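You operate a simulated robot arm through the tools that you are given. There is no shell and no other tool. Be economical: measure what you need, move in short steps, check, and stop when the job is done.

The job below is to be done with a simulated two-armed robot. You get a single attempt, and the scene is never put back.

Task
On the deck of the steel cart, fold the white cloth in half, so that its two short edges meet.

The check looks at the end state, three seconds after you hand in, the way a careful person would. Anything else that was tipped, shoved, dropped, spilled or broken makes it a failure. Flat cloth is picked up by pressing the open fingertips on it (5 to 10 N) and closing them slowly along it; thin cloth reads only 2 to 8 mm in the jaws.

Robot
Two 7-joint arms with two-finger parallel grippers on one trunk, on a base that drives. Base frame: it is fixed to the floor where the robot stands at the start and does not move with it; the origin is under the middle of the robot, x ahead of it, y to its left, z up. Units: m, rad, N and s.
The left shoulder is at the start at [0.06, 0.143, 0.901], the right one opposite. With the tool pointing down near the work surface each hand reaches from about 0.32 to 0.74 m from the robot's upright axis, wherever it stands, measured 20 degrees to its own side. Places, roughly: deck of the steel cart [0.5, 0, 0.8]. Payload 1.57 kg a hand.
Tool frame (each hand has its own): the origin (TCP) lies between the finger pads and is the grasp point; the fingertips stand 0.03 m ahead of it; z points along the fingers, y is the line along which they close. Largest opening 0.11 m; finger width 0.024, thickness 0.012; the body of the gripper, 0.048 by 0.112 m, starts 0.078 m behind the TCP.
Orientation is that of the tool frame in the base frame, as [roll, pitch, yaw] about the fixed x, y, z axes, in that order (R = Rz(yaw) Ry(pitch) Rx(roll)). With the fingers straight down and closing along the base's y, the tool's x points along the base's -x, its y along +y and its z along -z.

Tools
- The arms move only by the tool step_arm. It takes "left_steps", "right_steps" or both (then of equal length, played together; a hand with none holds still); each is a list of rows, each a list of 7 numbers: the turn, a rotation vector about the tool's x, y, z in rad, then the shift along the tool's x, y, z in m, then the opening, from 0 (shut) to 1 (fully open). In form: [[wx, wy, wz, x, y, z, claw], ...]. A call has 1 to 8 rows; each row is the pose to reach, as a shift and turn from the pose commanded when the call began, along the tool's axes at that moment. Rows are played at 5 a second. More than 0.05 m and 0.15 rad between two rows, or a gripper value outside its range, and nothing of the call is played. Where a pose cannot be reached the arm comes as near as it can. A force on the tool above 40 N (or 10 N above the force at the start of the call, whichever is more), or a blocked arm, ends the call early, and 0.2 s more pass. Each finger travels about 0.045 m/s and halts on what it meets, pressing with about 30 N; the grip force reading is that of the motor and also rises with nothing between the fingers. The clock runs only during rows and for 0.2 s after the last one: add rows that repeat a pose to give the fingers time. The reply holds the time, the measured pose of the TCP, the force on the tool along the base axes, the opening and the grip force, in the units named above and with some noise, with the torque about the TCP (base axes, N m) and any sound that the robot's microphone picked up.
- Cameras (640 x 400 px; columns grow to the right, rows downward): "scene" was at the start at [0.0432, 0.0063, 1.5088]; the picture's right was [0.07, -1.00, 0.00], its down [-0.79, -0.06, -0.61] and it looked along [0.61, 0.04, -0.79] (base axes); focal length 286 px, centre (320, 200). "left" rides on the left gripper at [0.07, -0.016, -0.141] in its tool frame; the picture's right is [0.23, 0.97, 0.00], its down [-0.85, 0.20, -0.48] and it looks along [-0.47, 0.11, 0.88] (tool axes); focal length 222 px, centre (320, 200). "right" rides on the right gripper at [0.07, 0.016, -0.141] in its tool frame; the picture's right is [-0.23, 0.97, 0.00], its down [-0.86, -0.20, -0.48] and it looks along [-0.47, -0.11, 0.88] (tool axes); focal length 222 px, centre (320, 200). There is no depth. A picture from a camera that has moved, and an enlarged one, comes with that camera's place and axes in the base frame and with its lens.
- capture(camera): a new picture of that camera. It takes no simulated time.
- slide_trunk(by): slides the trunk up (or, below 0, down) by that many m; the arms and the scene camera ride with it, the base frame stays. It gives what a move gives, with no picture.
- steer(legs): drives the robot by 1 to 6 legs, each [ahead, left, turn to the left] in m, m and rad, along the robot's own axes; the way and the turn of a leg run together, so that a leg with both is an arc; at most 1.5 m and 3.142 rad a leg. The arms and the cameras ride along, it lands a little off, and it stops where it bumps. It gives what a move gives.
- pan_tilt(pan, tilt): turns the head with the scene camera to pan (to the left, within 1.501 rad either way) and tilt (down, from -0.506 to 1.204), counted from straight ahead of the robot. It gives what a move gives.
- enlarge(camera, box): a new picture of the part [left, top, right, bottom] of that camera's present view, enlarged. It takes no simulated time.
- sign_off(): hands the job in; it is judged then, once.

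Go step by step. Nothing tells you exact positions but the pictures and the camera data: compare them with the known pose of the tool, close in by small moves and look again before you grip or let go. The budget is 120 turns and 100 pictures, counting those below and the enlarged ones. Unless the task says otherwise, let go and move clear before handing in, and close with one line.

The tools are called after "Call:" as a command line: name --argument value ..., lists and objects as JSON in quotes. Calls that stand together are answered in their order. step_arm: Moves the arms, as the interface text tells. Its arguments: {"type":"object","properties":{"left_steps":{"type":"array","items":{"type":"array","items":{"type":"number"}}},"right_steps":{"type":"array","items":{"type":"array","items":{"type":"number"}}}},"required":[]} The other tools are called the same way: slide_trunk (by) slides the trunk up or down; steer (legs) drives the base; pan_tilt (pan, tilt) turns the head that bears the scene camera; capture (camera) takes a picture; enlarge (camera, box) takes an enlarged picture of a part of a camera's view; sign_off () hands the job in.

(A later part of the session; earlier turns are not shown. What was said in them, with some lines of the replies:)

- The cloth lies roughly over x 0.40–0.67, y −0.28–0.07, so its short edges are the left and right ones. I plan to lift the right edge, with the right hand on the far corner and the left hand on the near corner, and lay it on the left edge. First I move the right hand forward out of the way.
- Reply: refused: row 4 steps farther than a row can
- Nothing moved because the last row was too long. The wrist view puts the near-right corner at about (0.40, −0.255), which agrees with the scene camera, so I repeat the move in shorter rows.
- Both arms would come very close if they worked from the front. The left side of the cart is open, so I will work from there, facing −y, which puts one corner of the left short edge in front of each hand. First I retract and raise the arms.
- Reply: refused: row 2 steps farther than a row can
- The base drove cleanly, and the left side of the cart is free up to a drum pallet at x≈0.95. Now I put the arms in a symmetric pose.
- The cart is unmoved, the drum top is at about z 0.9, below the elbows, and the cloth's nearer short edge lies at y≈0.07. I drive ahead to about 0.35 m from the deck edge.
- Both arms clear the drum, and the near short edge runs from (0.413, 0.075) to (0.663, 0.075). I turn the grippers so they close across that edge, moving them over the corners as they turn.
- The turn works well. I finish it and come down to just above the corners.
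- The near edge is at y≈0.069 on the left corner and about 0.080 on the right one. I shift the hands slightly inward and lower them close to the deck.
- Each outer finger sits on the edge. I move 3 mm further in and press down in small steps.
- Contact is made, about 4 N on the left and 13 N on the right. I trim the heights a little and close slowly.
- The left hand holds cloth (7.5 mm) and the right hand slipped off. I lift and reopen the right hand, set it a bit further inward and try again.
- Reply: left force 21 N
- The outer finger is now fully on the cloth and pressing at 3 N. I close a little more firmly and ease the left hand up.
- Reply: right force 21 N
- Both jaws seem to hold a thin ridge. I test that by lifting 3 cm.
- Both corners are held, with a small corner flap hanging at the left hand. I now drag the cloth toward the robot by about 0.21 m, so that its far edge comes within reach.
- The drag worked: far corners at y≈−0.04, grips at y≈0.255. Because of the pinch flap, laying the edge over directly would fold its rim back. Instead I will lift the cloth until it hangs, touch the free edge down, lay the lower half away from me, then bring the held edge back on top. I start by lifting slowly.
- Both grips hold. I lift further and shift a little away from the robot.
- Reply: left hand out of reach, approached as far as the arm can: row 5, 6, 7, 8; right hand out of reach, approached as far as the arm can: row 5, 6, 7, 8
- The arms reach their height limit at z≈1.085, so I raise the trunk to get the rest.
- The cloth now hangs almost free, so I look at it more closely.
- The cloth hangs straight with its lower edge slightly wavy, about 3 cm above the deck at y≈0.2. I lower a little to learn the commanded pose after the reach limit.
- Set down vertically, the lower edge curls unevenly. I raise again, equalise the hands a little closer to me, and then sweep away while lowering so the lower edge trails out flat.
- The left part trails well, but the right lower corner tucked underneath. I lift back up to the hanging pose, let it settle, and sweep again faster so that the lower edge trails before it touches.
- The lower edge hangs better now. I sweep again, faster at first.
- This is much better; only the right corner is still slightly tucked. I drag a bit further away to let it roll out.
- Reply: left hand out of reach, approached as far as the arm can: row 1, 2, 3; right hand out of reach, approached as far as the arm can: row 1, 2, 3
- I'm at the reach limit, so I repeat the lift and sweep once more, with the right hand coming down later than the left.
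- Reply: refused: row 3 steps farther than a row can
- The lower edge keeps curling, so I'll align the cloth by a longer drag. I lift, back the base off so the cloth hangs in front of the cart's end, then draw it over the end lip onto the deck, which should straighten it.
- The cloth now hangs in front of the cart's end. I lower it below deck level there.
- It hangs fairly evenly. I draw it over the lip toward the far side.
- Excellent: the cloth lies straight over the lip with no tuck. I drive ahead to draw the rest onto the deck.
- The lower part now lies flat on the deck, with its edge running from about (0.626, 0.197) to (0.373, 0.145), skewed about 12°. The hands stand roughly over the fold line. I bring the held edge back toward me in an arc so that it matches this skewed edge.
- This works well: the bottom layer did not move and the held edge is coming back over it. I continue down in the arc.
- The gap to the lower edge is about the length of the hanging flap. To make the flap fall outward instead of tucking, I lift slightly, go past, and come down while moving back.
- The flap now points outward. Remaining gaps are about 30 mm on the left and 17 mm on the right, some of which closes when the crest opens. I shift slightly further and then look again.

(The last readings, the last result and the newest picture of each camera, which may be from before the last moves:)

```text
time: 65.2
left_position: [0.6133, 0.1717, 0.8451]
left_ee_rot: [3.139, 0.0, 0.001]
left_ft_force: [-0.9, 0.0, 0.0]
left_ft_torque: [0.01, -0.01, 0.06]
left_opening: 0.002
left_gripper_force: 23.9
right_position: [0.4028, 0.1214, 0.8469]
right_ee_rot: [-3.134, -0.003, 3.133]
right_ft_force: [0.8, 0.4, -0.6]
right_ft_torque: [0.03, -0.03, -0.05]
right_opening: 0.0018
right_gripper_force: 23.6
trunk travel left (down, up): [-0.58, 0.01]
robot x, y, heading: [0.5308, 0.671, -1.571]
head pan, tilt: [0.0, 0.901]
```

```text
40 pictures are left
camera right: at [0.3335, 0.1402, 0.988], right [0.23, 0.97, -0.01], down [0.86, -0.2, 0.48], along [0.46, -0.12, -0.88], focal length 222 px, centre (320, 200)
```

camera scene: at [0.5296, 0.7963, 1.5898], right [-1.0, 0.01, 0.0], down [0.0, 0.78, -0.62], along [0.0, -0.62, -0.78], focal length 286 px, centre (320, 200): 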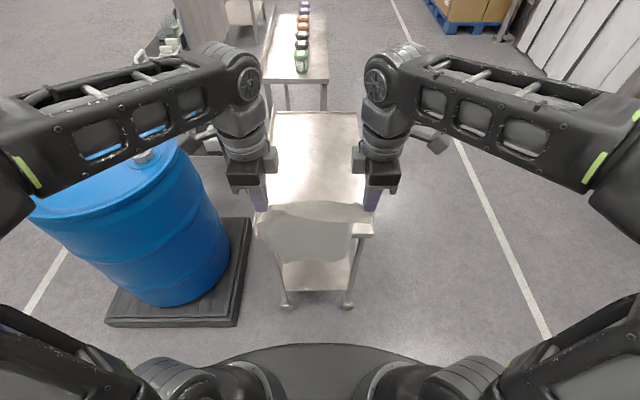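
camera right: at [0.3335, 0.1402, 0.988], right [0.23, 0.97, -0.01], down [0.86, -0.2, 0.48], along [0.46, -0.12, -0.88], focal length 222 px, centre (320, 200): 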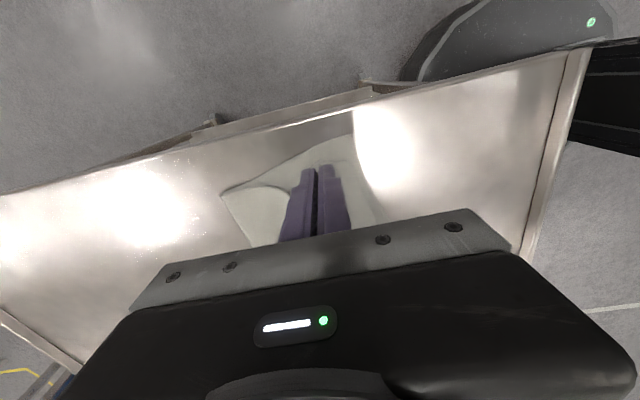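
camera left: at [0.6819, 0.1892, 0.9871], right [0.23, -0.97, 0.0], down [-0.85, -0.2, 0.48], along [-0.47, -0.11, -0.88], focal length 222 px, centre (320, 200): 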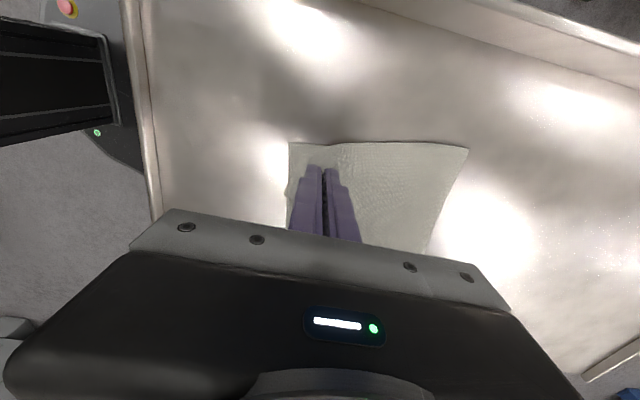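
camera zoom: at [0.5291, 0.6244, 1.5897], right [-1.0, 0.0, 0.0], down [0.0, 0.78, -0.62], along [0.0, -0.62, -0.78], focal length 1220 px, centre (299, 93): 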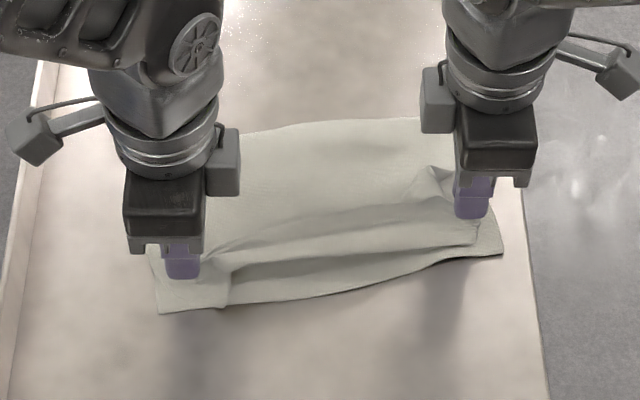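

The left corner now coincides. On the right about 12 mm remains lengthwise and a little sideways, so I adjust the right hand.

Call:
step_arm --right_steps '[[0, 0, 0, 0.003, 0.002, -0.005, 0], [0, 0, 0, 0.009, 0.007, -0.005, 0], [0, 0, 0, 0.013, 0.01, -0.002, 0], [0, 0, 0, 0.013, 0.01, 0.002, 0]]'

Call:
enlarge --camera "scene" --box '[250, 180, 400, 270]'

```text
time: 66.2
left_position: [0.6118, 0.1709, 0.8466]
left_ee_rot: [3.14, 0.0, 0.002]
left_ft_force: [-10.3, -1.9, 0.3]
left_ft_torque: [-0.04, 0.26, -0.01]
left_opening: 0.0019
left_gripper_force: 23.8
right_position: [0.391, 0.1309, 0.8439]
right_ee_rot: [-3.135, -0.001, 3.137]
right_ft_force: [10.3, 3.0, 0.4]
right_ft_torque: [0.06, -0.26, 0.04]
right_opening: 0.0016
right_gripper_force: 22.8
trunk travel left (down, up): [-0.58, 0.01]
robot x, y, heading: [0.5295, 0.6707, -1.572]
head pan, tilt: [0.0, 0.901]
```

```text
4.27 times, centred on (325, 225) of scene
camera zoom: at [0.5291, 0.6244, 1.5897], right [-1.0, 0.0, 0.0], down [0.0, 0.78, -0.62], along [0.0, -0.62, -0.78], focal length 1220 px, centre (299, 93)
```

zoom: 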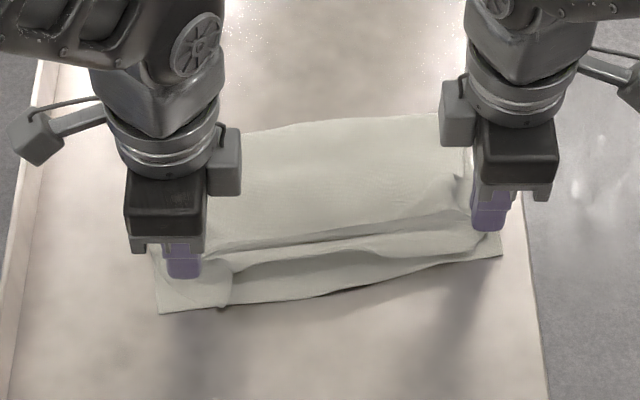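

Both corners now meet the lower corners, though the edge is taut at 10 N. I ease it slightly and open both jaws slowly.

Call:
step_arm --right_steps '[[0, 0, 0, -0.003, 0, 0.002, 0], [0, 0, 0, -0.003, 0, 0.004, 0.05], [0, 0, 0, -0.003, 0, 0.004, 0.1], [0, 0, 0, -0.003, 0, 0.004, 0.15], [0, 0, 0, -0.003, 0, 0.0, 0.2], [0, 0, 0, -0.003, 0, -0.015, 0.22], [0, 0, 0, -0.003, 0, -0.04, 0.22]]' --left_steps '[[0, 0, 0, 0, 0, 0.002, 0], [0, 0, 0, 0, 0, 0.004, 0.05], [0, 0, 0, 0, 0, 0.004, 0.1], [0, 0, 0, 0, 0, 0.004, 0.15], [0, 0, 0, 0, 0, 0.0, 0.2], [0, 0, 0, 0, 0, -0.015, 0.22], [0, 0, 0, 0, 0, -0.04, 0.22]]'

Call:
enlarge --camera "scene" --box '[250, 180, 400, 270]'

```text
time: 67.8
left_position: [0.6118, 0.172, 0.8846]
left_ee_rot: [3.14, 0.0, 0.003]
left_ft_force: [-0.3, 0.7, 0.4]
left_ft_torque: [-0.02, -0.02, -0.02]
left_opening: 0.024
left_gripper_force: 0.1
right_position: [0.3916, 0.1321, 0.8851]
right_ee_rot: [-3.134, -0.001, 3.136]
right_ft_force: [0.0, -0.4, -0.1]
right_ft_torque: [-0.03, 0.03, 0.0]
right_opening: 0.0242
right_gripper_force: 0.1
trunk travel left (down, up): [-0.58, 0.01]
robot x, y, heading: [0.5305, 0.6706, -1.573]
head pan, tilt: [0.0, 0.901]
```

```text
4.27 times, centred on (325, 225) of scene
camera zoom: at [0.5291, 0.6254, 1.5897], right [-1.0, 0.0, 0.0], down [0.0, 0.78, -0.62], along [0.0, -0.62, -0.78], focal length 1220 px, centre (299, 93)
```

zoom: 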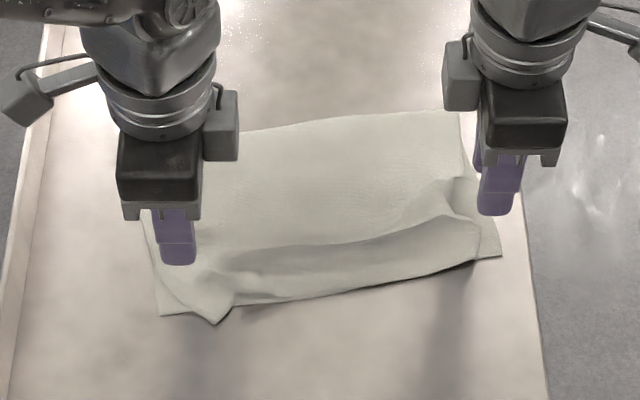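

Released, and the edge flaps lie on the lower edge. I clear the hands to inspect.

Call:
step_arm --right_steps '[[0, 0, 0, 0.0, 0, -0.04, 0.22], [0, 0, 0, 0.02, 0, -0.08, 0.22], [0, 0, 0, 0.05, 0, -0.11, 0.22], [0, 0, 0, 0.09, 0.0, -0.12, 0.22]]' --left_steps '[[0, 0, 0, 0.0, 0, -0.04, 0.22], [0, 0, 0, 0.02, 0, -0.08, 0.22], [0, 0, 0, 0.05, 0, -0.11, 0.22], [0, 0, 0, 0.09, 0, -0.12, 0.22]]'

Call:
enlarge --camera "scene" --box '[250, 180, 400, 270]'

Call:
capture --camera "left"

Call:
capture --camera "right"

```text
time: 68.8
left_position: [0.7016, 0.1715, 1.0061]
left_ee_rot: [3.139, -0.001, -0.001]
left_ft_force: [-0.2, 1.1, -0.3]
left_ft_torque: [0.01, 0.0, -0.02]
left_opening: 0.0241
left_gripper_force: 0.0
right_position: [0.3022, 0.1346, 1.0042]
right_ee_rot: [-3.134, -0.003, 3.135]
right_ft_force: [-0.6, 0.3, -0.7]
right_ft_torque: [-0.04, 0.01, 0.0]
right_opening: 0.0242
right_gripper_force: 0.1
trunk travel left (down, up): [-0.58, 0.01]
robot x, y, heading: [0.5301, 0.672, -1.571]
head pan, tilt: [0.0, 0.901]
```

```text
4.27 times, centred on (325, 225) of scene
camera zoom: at [0.5291, 0.6248, 1.5897], right [-1.0, 0.0, 0.0], down [0.0, 0.78, -0.62], along [0.0, -0.62, -0.78], focal length 1220 px, centre (299, 93)
```

zoom: 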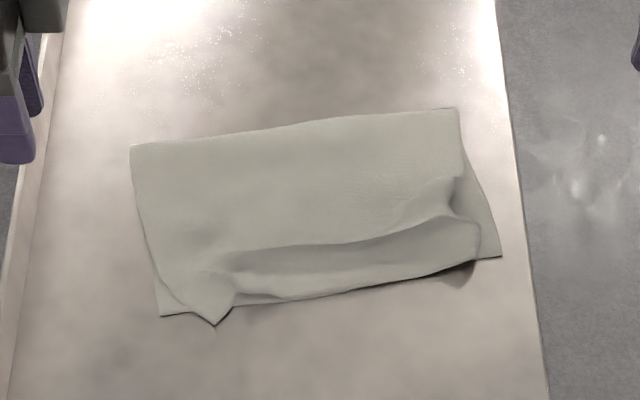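

```text
36 pictures are left
camera left: at [0.7706, 0.1901, 1.1483], right [0.23, -0.97, 0.0], down [-0.85, -0.2, 0.48], along [-0.47, -0.11, -0.88], focal length 222 px, centre (320, 200)
```

left: 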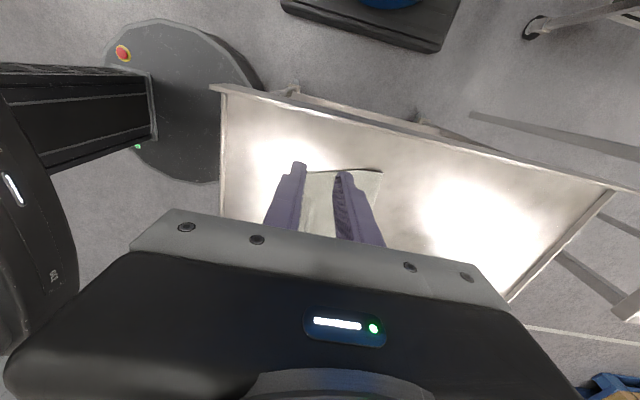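

```text
35 pictures are left
camera right: at [0.2336, 0.1535, 1.1455], right [0.23, 0.97, -0.01], down [0.86, -0.2, 0.48], along [0.46, -0.12, -0.88], focal length 222 px, centre (320, 200)
```

right: 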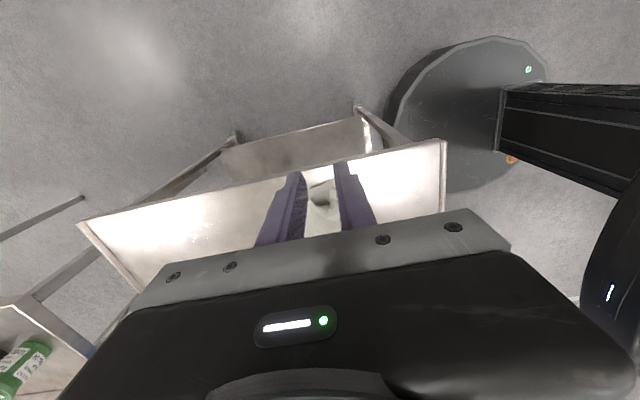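

The fold is in place, with some slack and creasing near the left corner. I look closer before deciding on touch-ups.

Call:
enlarge --camera "scene" --box '[280, 225, 340, 262]'

Call:
enlarge --camera "scene" --box '[330, 215, 375, 250]'

```text
10.67 times, centred on (310, 244) of scene
camera zoom: at [0.5291, 0.6248, 1.5897], right [-1.0, 0.0, 0.0], down [0.0, 0.78, -0.62], along [0.0, -0.62, -0.78], focal length 3050 px, centre (427, -264)
```

zoom: 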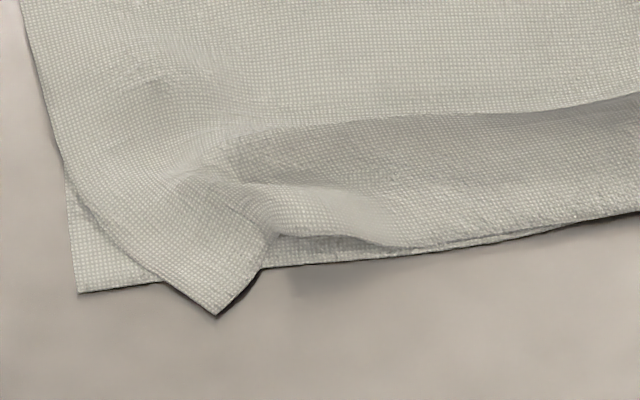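

```text
11.43 times, centred on (352, 232) of scene
camera zoom: at [0.5291, 0.6248, 1.5897], right [-1.0, 0.0, 0.0], down [0.0, 0.78, -0.62], along [0.0, -0.62, -0.78], focal length 3267 px, centre (-51, -171)
```

zoom: 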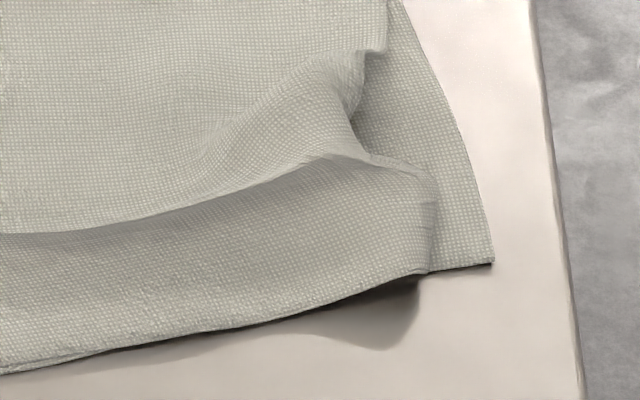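

The upper-left corner sits about 4 cm inward of the lower one, and the upper-right about 2 cm. I'll press the closed fingertips lightly on these corners and slide them outward.

Call:
step_arm --left_steps '[[0, 0, 0, -0.04, -0.01, 0.01, 0], [0, 0, 0, -0.08, -0.02, 0.03, 0], [0, 0, 0, -0.112, -0.0315, 0.06, 0], [0, 0, 0, -0.112, -0.0315, 0.1, 0], [0, 0, 0, -0.112, -0.0315, 0.13, 0], [0, 0, 0, -0.112, -0.0315, 0.155, 0], [0, 0, 0, -0.112, -0.0315, 0.165, 0]]' --right_steps '[[0, 0, 0, -0.04, 0.005, 0.01, 0], [0, 0, 0, -0.08, 0.01, 0.03, 0], [0, 0, 0, -0.102, 0.011, 0.06, 0], [0, 0, 0, -0.102, 0.011, 0.1, 0], [0, 0, 0, -0.102, 0.011, 0.13, 0], [0, 0, 0, -0.102, 0.011, 0.155, 0], [0, 0, 0, -0.102, 0.011, 0.165, 0]]'

Call:
enlarge --camera "scene" --box '[250, 180, 400, 270]'

```text
time: 70.4
left_position: [0.5897, 0.2034, 0.8392]
left_ee_rot: [3.139, 0.001, 0.003]
left_ft_force: [0.5, -0.4, -0.2]
left_ft_torque: [0.0, 0.07, -0.03]
left_opening: 0.0
left_gripper_force: 21.9
right_position: [0.4026, 0.1431, 0.8379]
right_ee_rot: [-3.133, -0.003, 3.136]
right_ft_force: [0.2, 0.8, 0.8]
right_ft_torque: [0.0, -0.02, -0.01]
right_opening: 0.0
right_gripper_force: 21.5
trunk travel left (down, up): [-0.58, 0.01]
robot x, y, heading: [0.5303, 0.6667, -1.573]
head pan, tilt: [0.0, 0.901]
```

```text
4.27 times, centred on (325, 225) of scene
camera zoom: at [0.529, 0.6245, 1.5897], right [-1.0, 0.0, 0.0], down [0.0, 0.78, -0.62], along [0.0, -0.62, -0.78], focal length 1220 px, centre (299, 93)
```

zoom: 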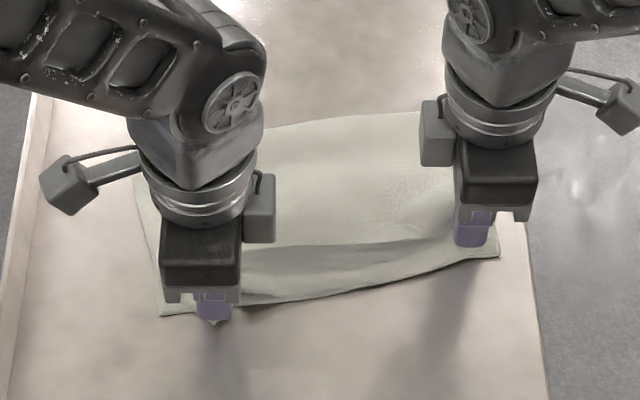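

Call:
step_arm --left_steps '[[0, 0, 0, 0, 0, 0.003, 0], [0, 0, 0, 0, 0, 0.005, 0], [0, 0, 0, 0, 0, 0.0065, 0]]' --right_steps '[[0, 0, 0, 0, 0, 0.002, 0], [0, 0, 0, 0, 0, 0.004, 0], [0, 0, 0, 0, 0, 0.005, 0]]'

```text
time: 71.2
left_position: [0.5906, 0.2037, 0.8345]
left_ee_rot: [3.14, -0.001, -0.001]
left_ft_force: [0.8, 0.2, 0.0]
left_ft_torque: [0.01, 0.01, -0.01]
left_opening: 0.0
left_gripper_force: 21.1
right_position: [0.4032, 0.1426, 0.8354]
right_ee_rot: [-3.131, -0.004, 3.135]
right_ft_force: [0.1, 1.0, 10.4]
right_ft_torque: [0.0, 0.02, -0.03]
right_opening: 0.0
right_gripper_force: 21.2
trunk travel left (down, up): [-0.58, 0.01]
robot x, y, heading: [0.5322, 0.6659, -1.575]
head pan, tilt: [0.0, 0.901]
```

Call:
step_arm --left_steps '[[0, 0, 0, 0, 0, 0.001, 0], [0, 0, 0, 0, 0, 0.002, 0], [0, 0, 0, 0, 0, 0.003, 0]]' --right_steps '[[0, 0, 0, 0, 0, -0.0003, 0], [0, 0, 0, 0, 0, -0.0003, 0], [0, 0, 0, 0, 0, -0.0003, 0]]'

```text
time: 72.0
left_position: [0.5901, 0.2035, 0.8325]
left_ee_rot: [3.138, -0.001, 0.001]
left_ft_force: [-0.8, -1.0, 6.9]
left_ft_torque: [-0.11, -0.01, -0.04]
left_opening: 0.0
left_gripper_force: 21.0
right_position: [0.4035, 0.1428, 0.8347]
right_ee_rot: [-3.134, -0.003, 3.135]
right_ft_force: [-1.2, 0.3, 10.8]
right_ft_torque: [-0.06, 0.03, 0.05]
right_opening: 0.0
right_gripper_force: 21.6
trunk travel left (down, up): [-0.58, 0.01]
robot x, y, heading: [0.531, 0.6677, -1.573]
head pan, tilt: [0.0, 0.901]
```

Both fingertips press at 7–11 N. I slide the left one 4 cm and the right one 2 cm outward, slowly.

Call:
step_arm --left_steps '[[0, 0, 0, 0.006, 0.001, 0, 0], [0, 0, 0, 0.012, 0.003, 0, 0], [0, 0, 0, 0.018, 0.004, 0, 0], [0, 0, 0, 0.024, 0.005, 0, 0], [0, 0, 0, 0.03, 0.006, 0, 0], [0, 0, 0, 0.036, 0.007, 0, 0], [0, 0, 0, 0.04, 0.008, 0, 0]]' --right_steps '[[0, 0, 0, 0.003, 0, 0, 0], [0, 0, 0, 0.006, 0, 0, 0], [0, 0, 0, 0.009, 0, 0, 0], [0, 0, 0, 0.012, 0, 0, 0], [0, 0, 0, 0.015, 0, 0, 0], [0, 0, 0, 0.018, 0, 0, 0], [0, 0, 0, 0.02, 0, 0, 0]]'

Call:
enlarge --camera "scene" --box '[250, 180, 400, 270]'

```text
time: 73.6
left_position: [0.63, 0.1954, 0.8312]
left_ee_rot: [3.136, 0.002, 0.0]
left_ft_force: [-4.5, 0.7, 28.4]
left_ft_torque: [-0.17, 0.16, -0.03]
left_opening: 0.0002
left_gripper_force: 21.7
right_position: [0.383, 0.1435, 0.8344]
right_ee_rot: [-3.133, -0.005, 3.134]
right_ft_force: [0.9, -0.3, 0.1]
right_ft_torque: [0.02, 0.0, 0.01]
right_opening: 0.0001
right_gripper_force: 20.9
trunk travel left (down, up): [-0.58, 0.01]
robot x, y, heading: [0.5292, 0.6696, -1.57]
head pan, tilt: [0.0, 0.901]
```

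```text
4.27 times, centred on (325, 225) of scene
camera zoom: at [0.5278, 0.6269, 1.5899], right [-1.0, 0.0, 0.0], down [0.0, 0.78, -0.62], along [0.0, -0.62, -0.78], focal length 1220 px, centre (299, 93)
```

zoom: 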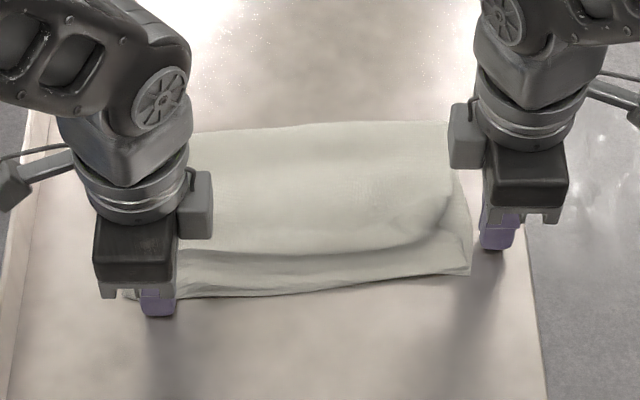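

The whole cloth shifted left a little while the right finger slid off. I lift straight up and check.

Call:
step_arm --left_steps '[[0, 0, 0, 0, 0, -0.03, 0], [0, 0, 0, 0, 0, -0.07, 0], [0, 0, 0, 0.02, 0, -0.11, 0], [0, 0, 0, 0.05, 0, -0.14, 0], [0, 0, 0, 0.08, 0, -0.15, 0]]' --right_steps '[[0, 0, 0, 0, 0, -0.03, 0], [0, 0, 0, 0, 0, -0.07, 0], [0, 0, 0, 0.02, 0, -0.11, 0], [0, 0, 0, 0.05, 0, -0.14, 0], [0, 0, 0, 0.08, 0, -0.15, 0]]'

Call:
enlarge --camera "scene" --box '[260, 200, 360, 262]'

```text
time: 74.8
left_position: [0.7126, 0.1952, 0.9799]
left_ee_rot: [3.14, -0.001, 0.001]
left_ft_force: [-0.5, -0.9, -0.5]
left_ft_torque: [0.02, 0.01, -0.02]
left_opening: 0.0002
left_gripper_force: 21.5
right_position: [0.3049, 0.1437, 0.9849]
right_ee_rot: [-3.135, -0.004, 3.138]
right_ft_force: [0.4, -0.6, -0.8]
right_ft_torque: [-0.02, 0.0, 0.02]
right_opening: 0.0002
right_gripper_force: 21.8
trunk travel left (down, up): [-0.58, 0.01]
robot x, y, heading: [0.5286, 0.6703, -1.572]
head pan, tilt: [0.0, 0.901]
```

```text
6.40 times, centred on (310, 231) of scene
camera zoom: at [0.529, 0.6249, 1.5897], right [-1.0, 0.0, 0.0], down [0.0, 0.78, -0.62], along [0.0, -0.62, -0.78], focal length 1830 px, centre (384, 2)
```

zoom: 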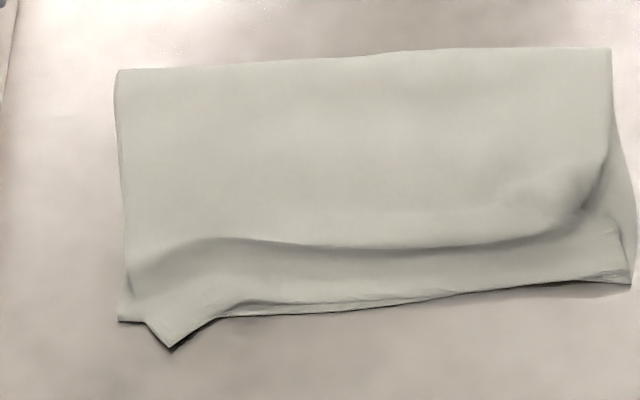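

This is much better: the edges agree within about 1 cm except the upper-left corner tip, which is roughly 2.5 cm inward and sticks out past the lower edge. I press only that overhanging tip and slide it to the corner.

Call:
step_arm --left_steps '[[0, 0, 0, -0.04, -0.008, 0.01, 0], [0, 0, 0, -0.08, -0.018, 0.03, 0], [0, 0, 0, -0.08, -0.018, 0.07, 0], [0, 0, 0, -0.08, -0.018, 0.11, 0], [0, 0, 0, -0.08, -0.018, 0.135, 0], [0, 0, 0, -0.08, -0.018, 0.144, 0], [0, 0, 0, -0.08, -0.018, 0.147, 0]]'

Call:
enlarge --camera "scene" --box '[260, 200, 360, 262]'

```text
time: 76.4
left_position: [0.6306, 0.2125, 0.8342]
left_ee_rot: [3.141, 0.0, 0.001]
left_ft_force: [-0.4, 0.1, 0.8]
left_ft_torque: [0.0, 0.03, -0.03]
left_opening: 0.0001
left_gripper_force: 21.2
right_position: [0.3039, 0.1437, 0.9855]
right_ee_rot: [-3.136, -0.003, 3.135]
right_ft_force: [0.1, 0.2, 1.3]
right_ft_torque: [-0.03, -0.04, -0.01]
right_opening: 0.0002
right_gripper_force: 21.4
trunk travel left (down, up): [-0.58, 0.01]
robot x, y, heading: [0.5328, 0.6689, -1.572]
head pan, tilt: [0.0, 0.901]
```

```text
6.40 times, centred on (310, 231) of scene
camera zoom: at [0.5291, 0.6245, 1.5897], right [-1.0, 0.0, 0.0], down [0.0, 0.78, -0.62], along [0.0, -0.62, -0.78], focal length 1830 px, centre (384, 2)
```

zoom: 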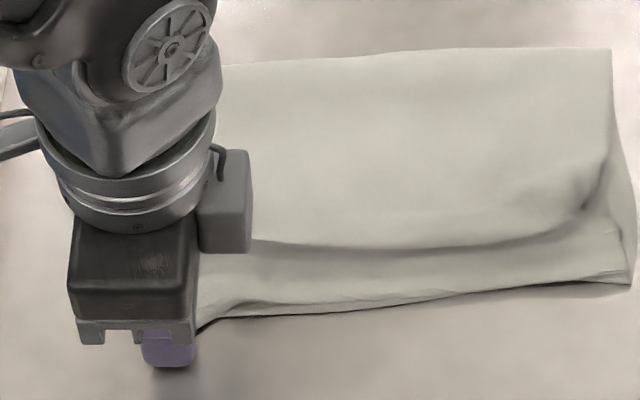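

Call:
step_arm --left_steps '[[0, 0, 0, 0, 0, 0.0015, 0], [0, 0, 0, 0, 0, 0.0028, 0], [0, 0, 0, 0.005, 0.003, 0.0028, 0], [0, 0, 0, 0.011, 0.006, 0.0028, 0], [0, 0, 0, 0.017, 0.009, 0.0026, 0], [0, 0, 0, 0.022, 0.012, 0.0022, 0], [0, 0, 0, 0.026, 0.014, 0.002, 0], [0, 0, 0, 0.026, 0.014, 0.0, 0]]'

Call:
step_arm --left_steps '[[0, 0, 0, 0, 0, -0.03, 0], [0, 0, 0, 0, 0, -0.07, 0], [0, 0, 0, 0.02, 0, -0.11, 0], [0, 0, 0, 0.05, 0, -0.14, 0]]'

Call:
enlarge --camera "scene" --box '[260, 200, 360, 262]'

```text
time: 78.2
left_position: [0.6564, 0.1995, 0.8342]
left_ee_rot: [3.139, -0.002, 0.001]
left_ft_force: [0.0, 0.3, -0.2]
left_ft_torque: [0.01, -0.03, 0.0]
left_opening: 0.0
left_gripper_force: 21.5
right_position: [0.3039, 0.1432, 0.9841]
right_ee_rot: [-3.134, -0.003, 3.134]
right_ft_force: [-0.3, 0.4, 0.4]
right_ft_torque: [-0.01, -0.03, 0.0]
right_opening: 0.0002
right_gripper_force: 21.5
trunk travel left (down, up): [-0.58, 0.01]
robot x, y, heading: [0.5317, 0.6679, -1.576]
head pan, tilt: [0.0, 0.901]
```

```text
time: 79.2
left_position: [0.7094, 0.1989, 0.9752]
left_ee_rot: [3.14, -0.001, 0.002]
left_ft_force: [-0.1, -0.1, -0.8]
left_ft_torque: [0.03, -0.01, -0.01]
left_opening: 0.0
left_gripper_force: 21.1
right_position: [0.3036, 0.1444, 0.9849]
right_ee_rot: [-3.133, -0.003, 3.135]
right_ft_force: [-0.8, 0.0, 0.1]
right_ft_torque: [-0.03, 0.03, 0.01]
right_opening: 0.0
right_gripper_force: 21.7
trunk travel left (down, up): [-0.58, 0.01]
robot x, y, heading: [0.5305, 0.6684, -1.573]
head pan, tilt: [0.0, 0.901]
```

```text
6.40 times, centred on (310, 231) of scene
camera zoom: at [0.5296, 0.625, 1.5897], right [-1.0, 0.0, 0.0], down [0.0, 0.78, -0.62], along [0.0, -0.62, -0.78], focal length 1830 px, centre (384, 2)
```

zoom: 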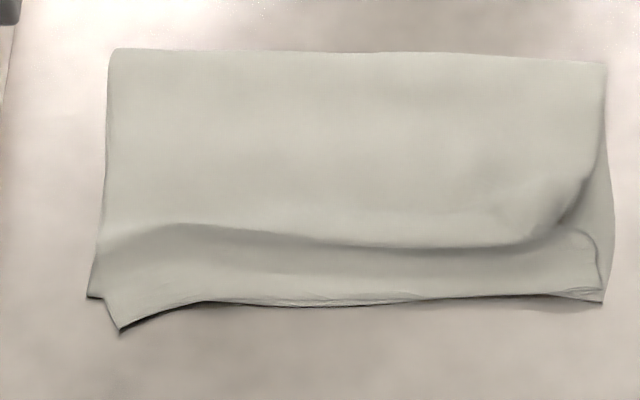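

The short edges now meet within about 1–2 cm all along, with the corners together. I move the robot clear and take a last look.

Call:
steer --legs '[[-0.2, 0, 0]]'

Call:
capture --camera "scene"

```text
time: 80.8
left_position: [0.71, 0.399, 0.972]
left_ee_rot: [3.137, 0.001, 0.005]
left_ft_force: [-0.4, -0.5, 0.3]
left_ft_torque: [-0.01, -0.02, -0.03]
left_opening: 0.0
left_gripper_force: 21.4
right_position: [0.3059, 0.3421, 0.9845]
right_ee_rot: [-3.133, -0.005, 3.137]
right_ft_force: [0.0, 0.9, 0.0]
right_ft_torque: [-0.01, 0.0, -0.01]
right_opening: 0.0001
right_gripper_force: 21.7
trunk travel left (down, up): [-0.58, 0.01]
robot x, y, heading: [0.5322, 0.8697, -1.565]
head pan, tilt: [0.0, 0.901]
```

```text
27 pictures are left
camera scene: at [0.5293, 0.8242, 1.5898], right [-1.0, 0.0, 0.0], down [0.0, 0.78, -0.62], along [0.0, -0.62, -0.78], focal length 286 px, centre (320, 200)
```

scene: 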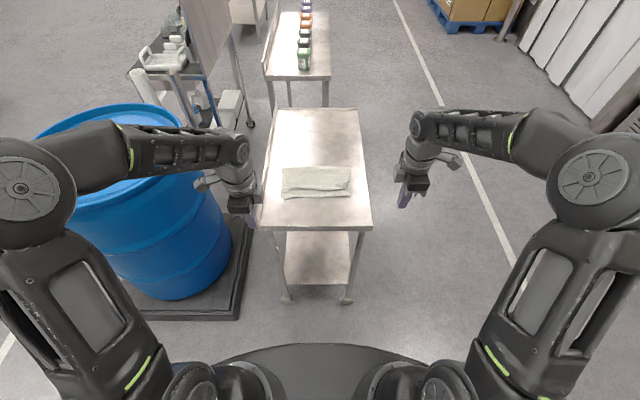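

The cloth lies folded in half on the deck, nothing else appears disturbed, and the robot is clear, so I hand in.

Call:
sign_off

```text
The job is handed in.
```

The white cloth is folded in half on the cart deck: its short edges meet to within about 2 cm, a low ridge of slack remains in the upper layer, and in the last picture nothing else looked disturbed.
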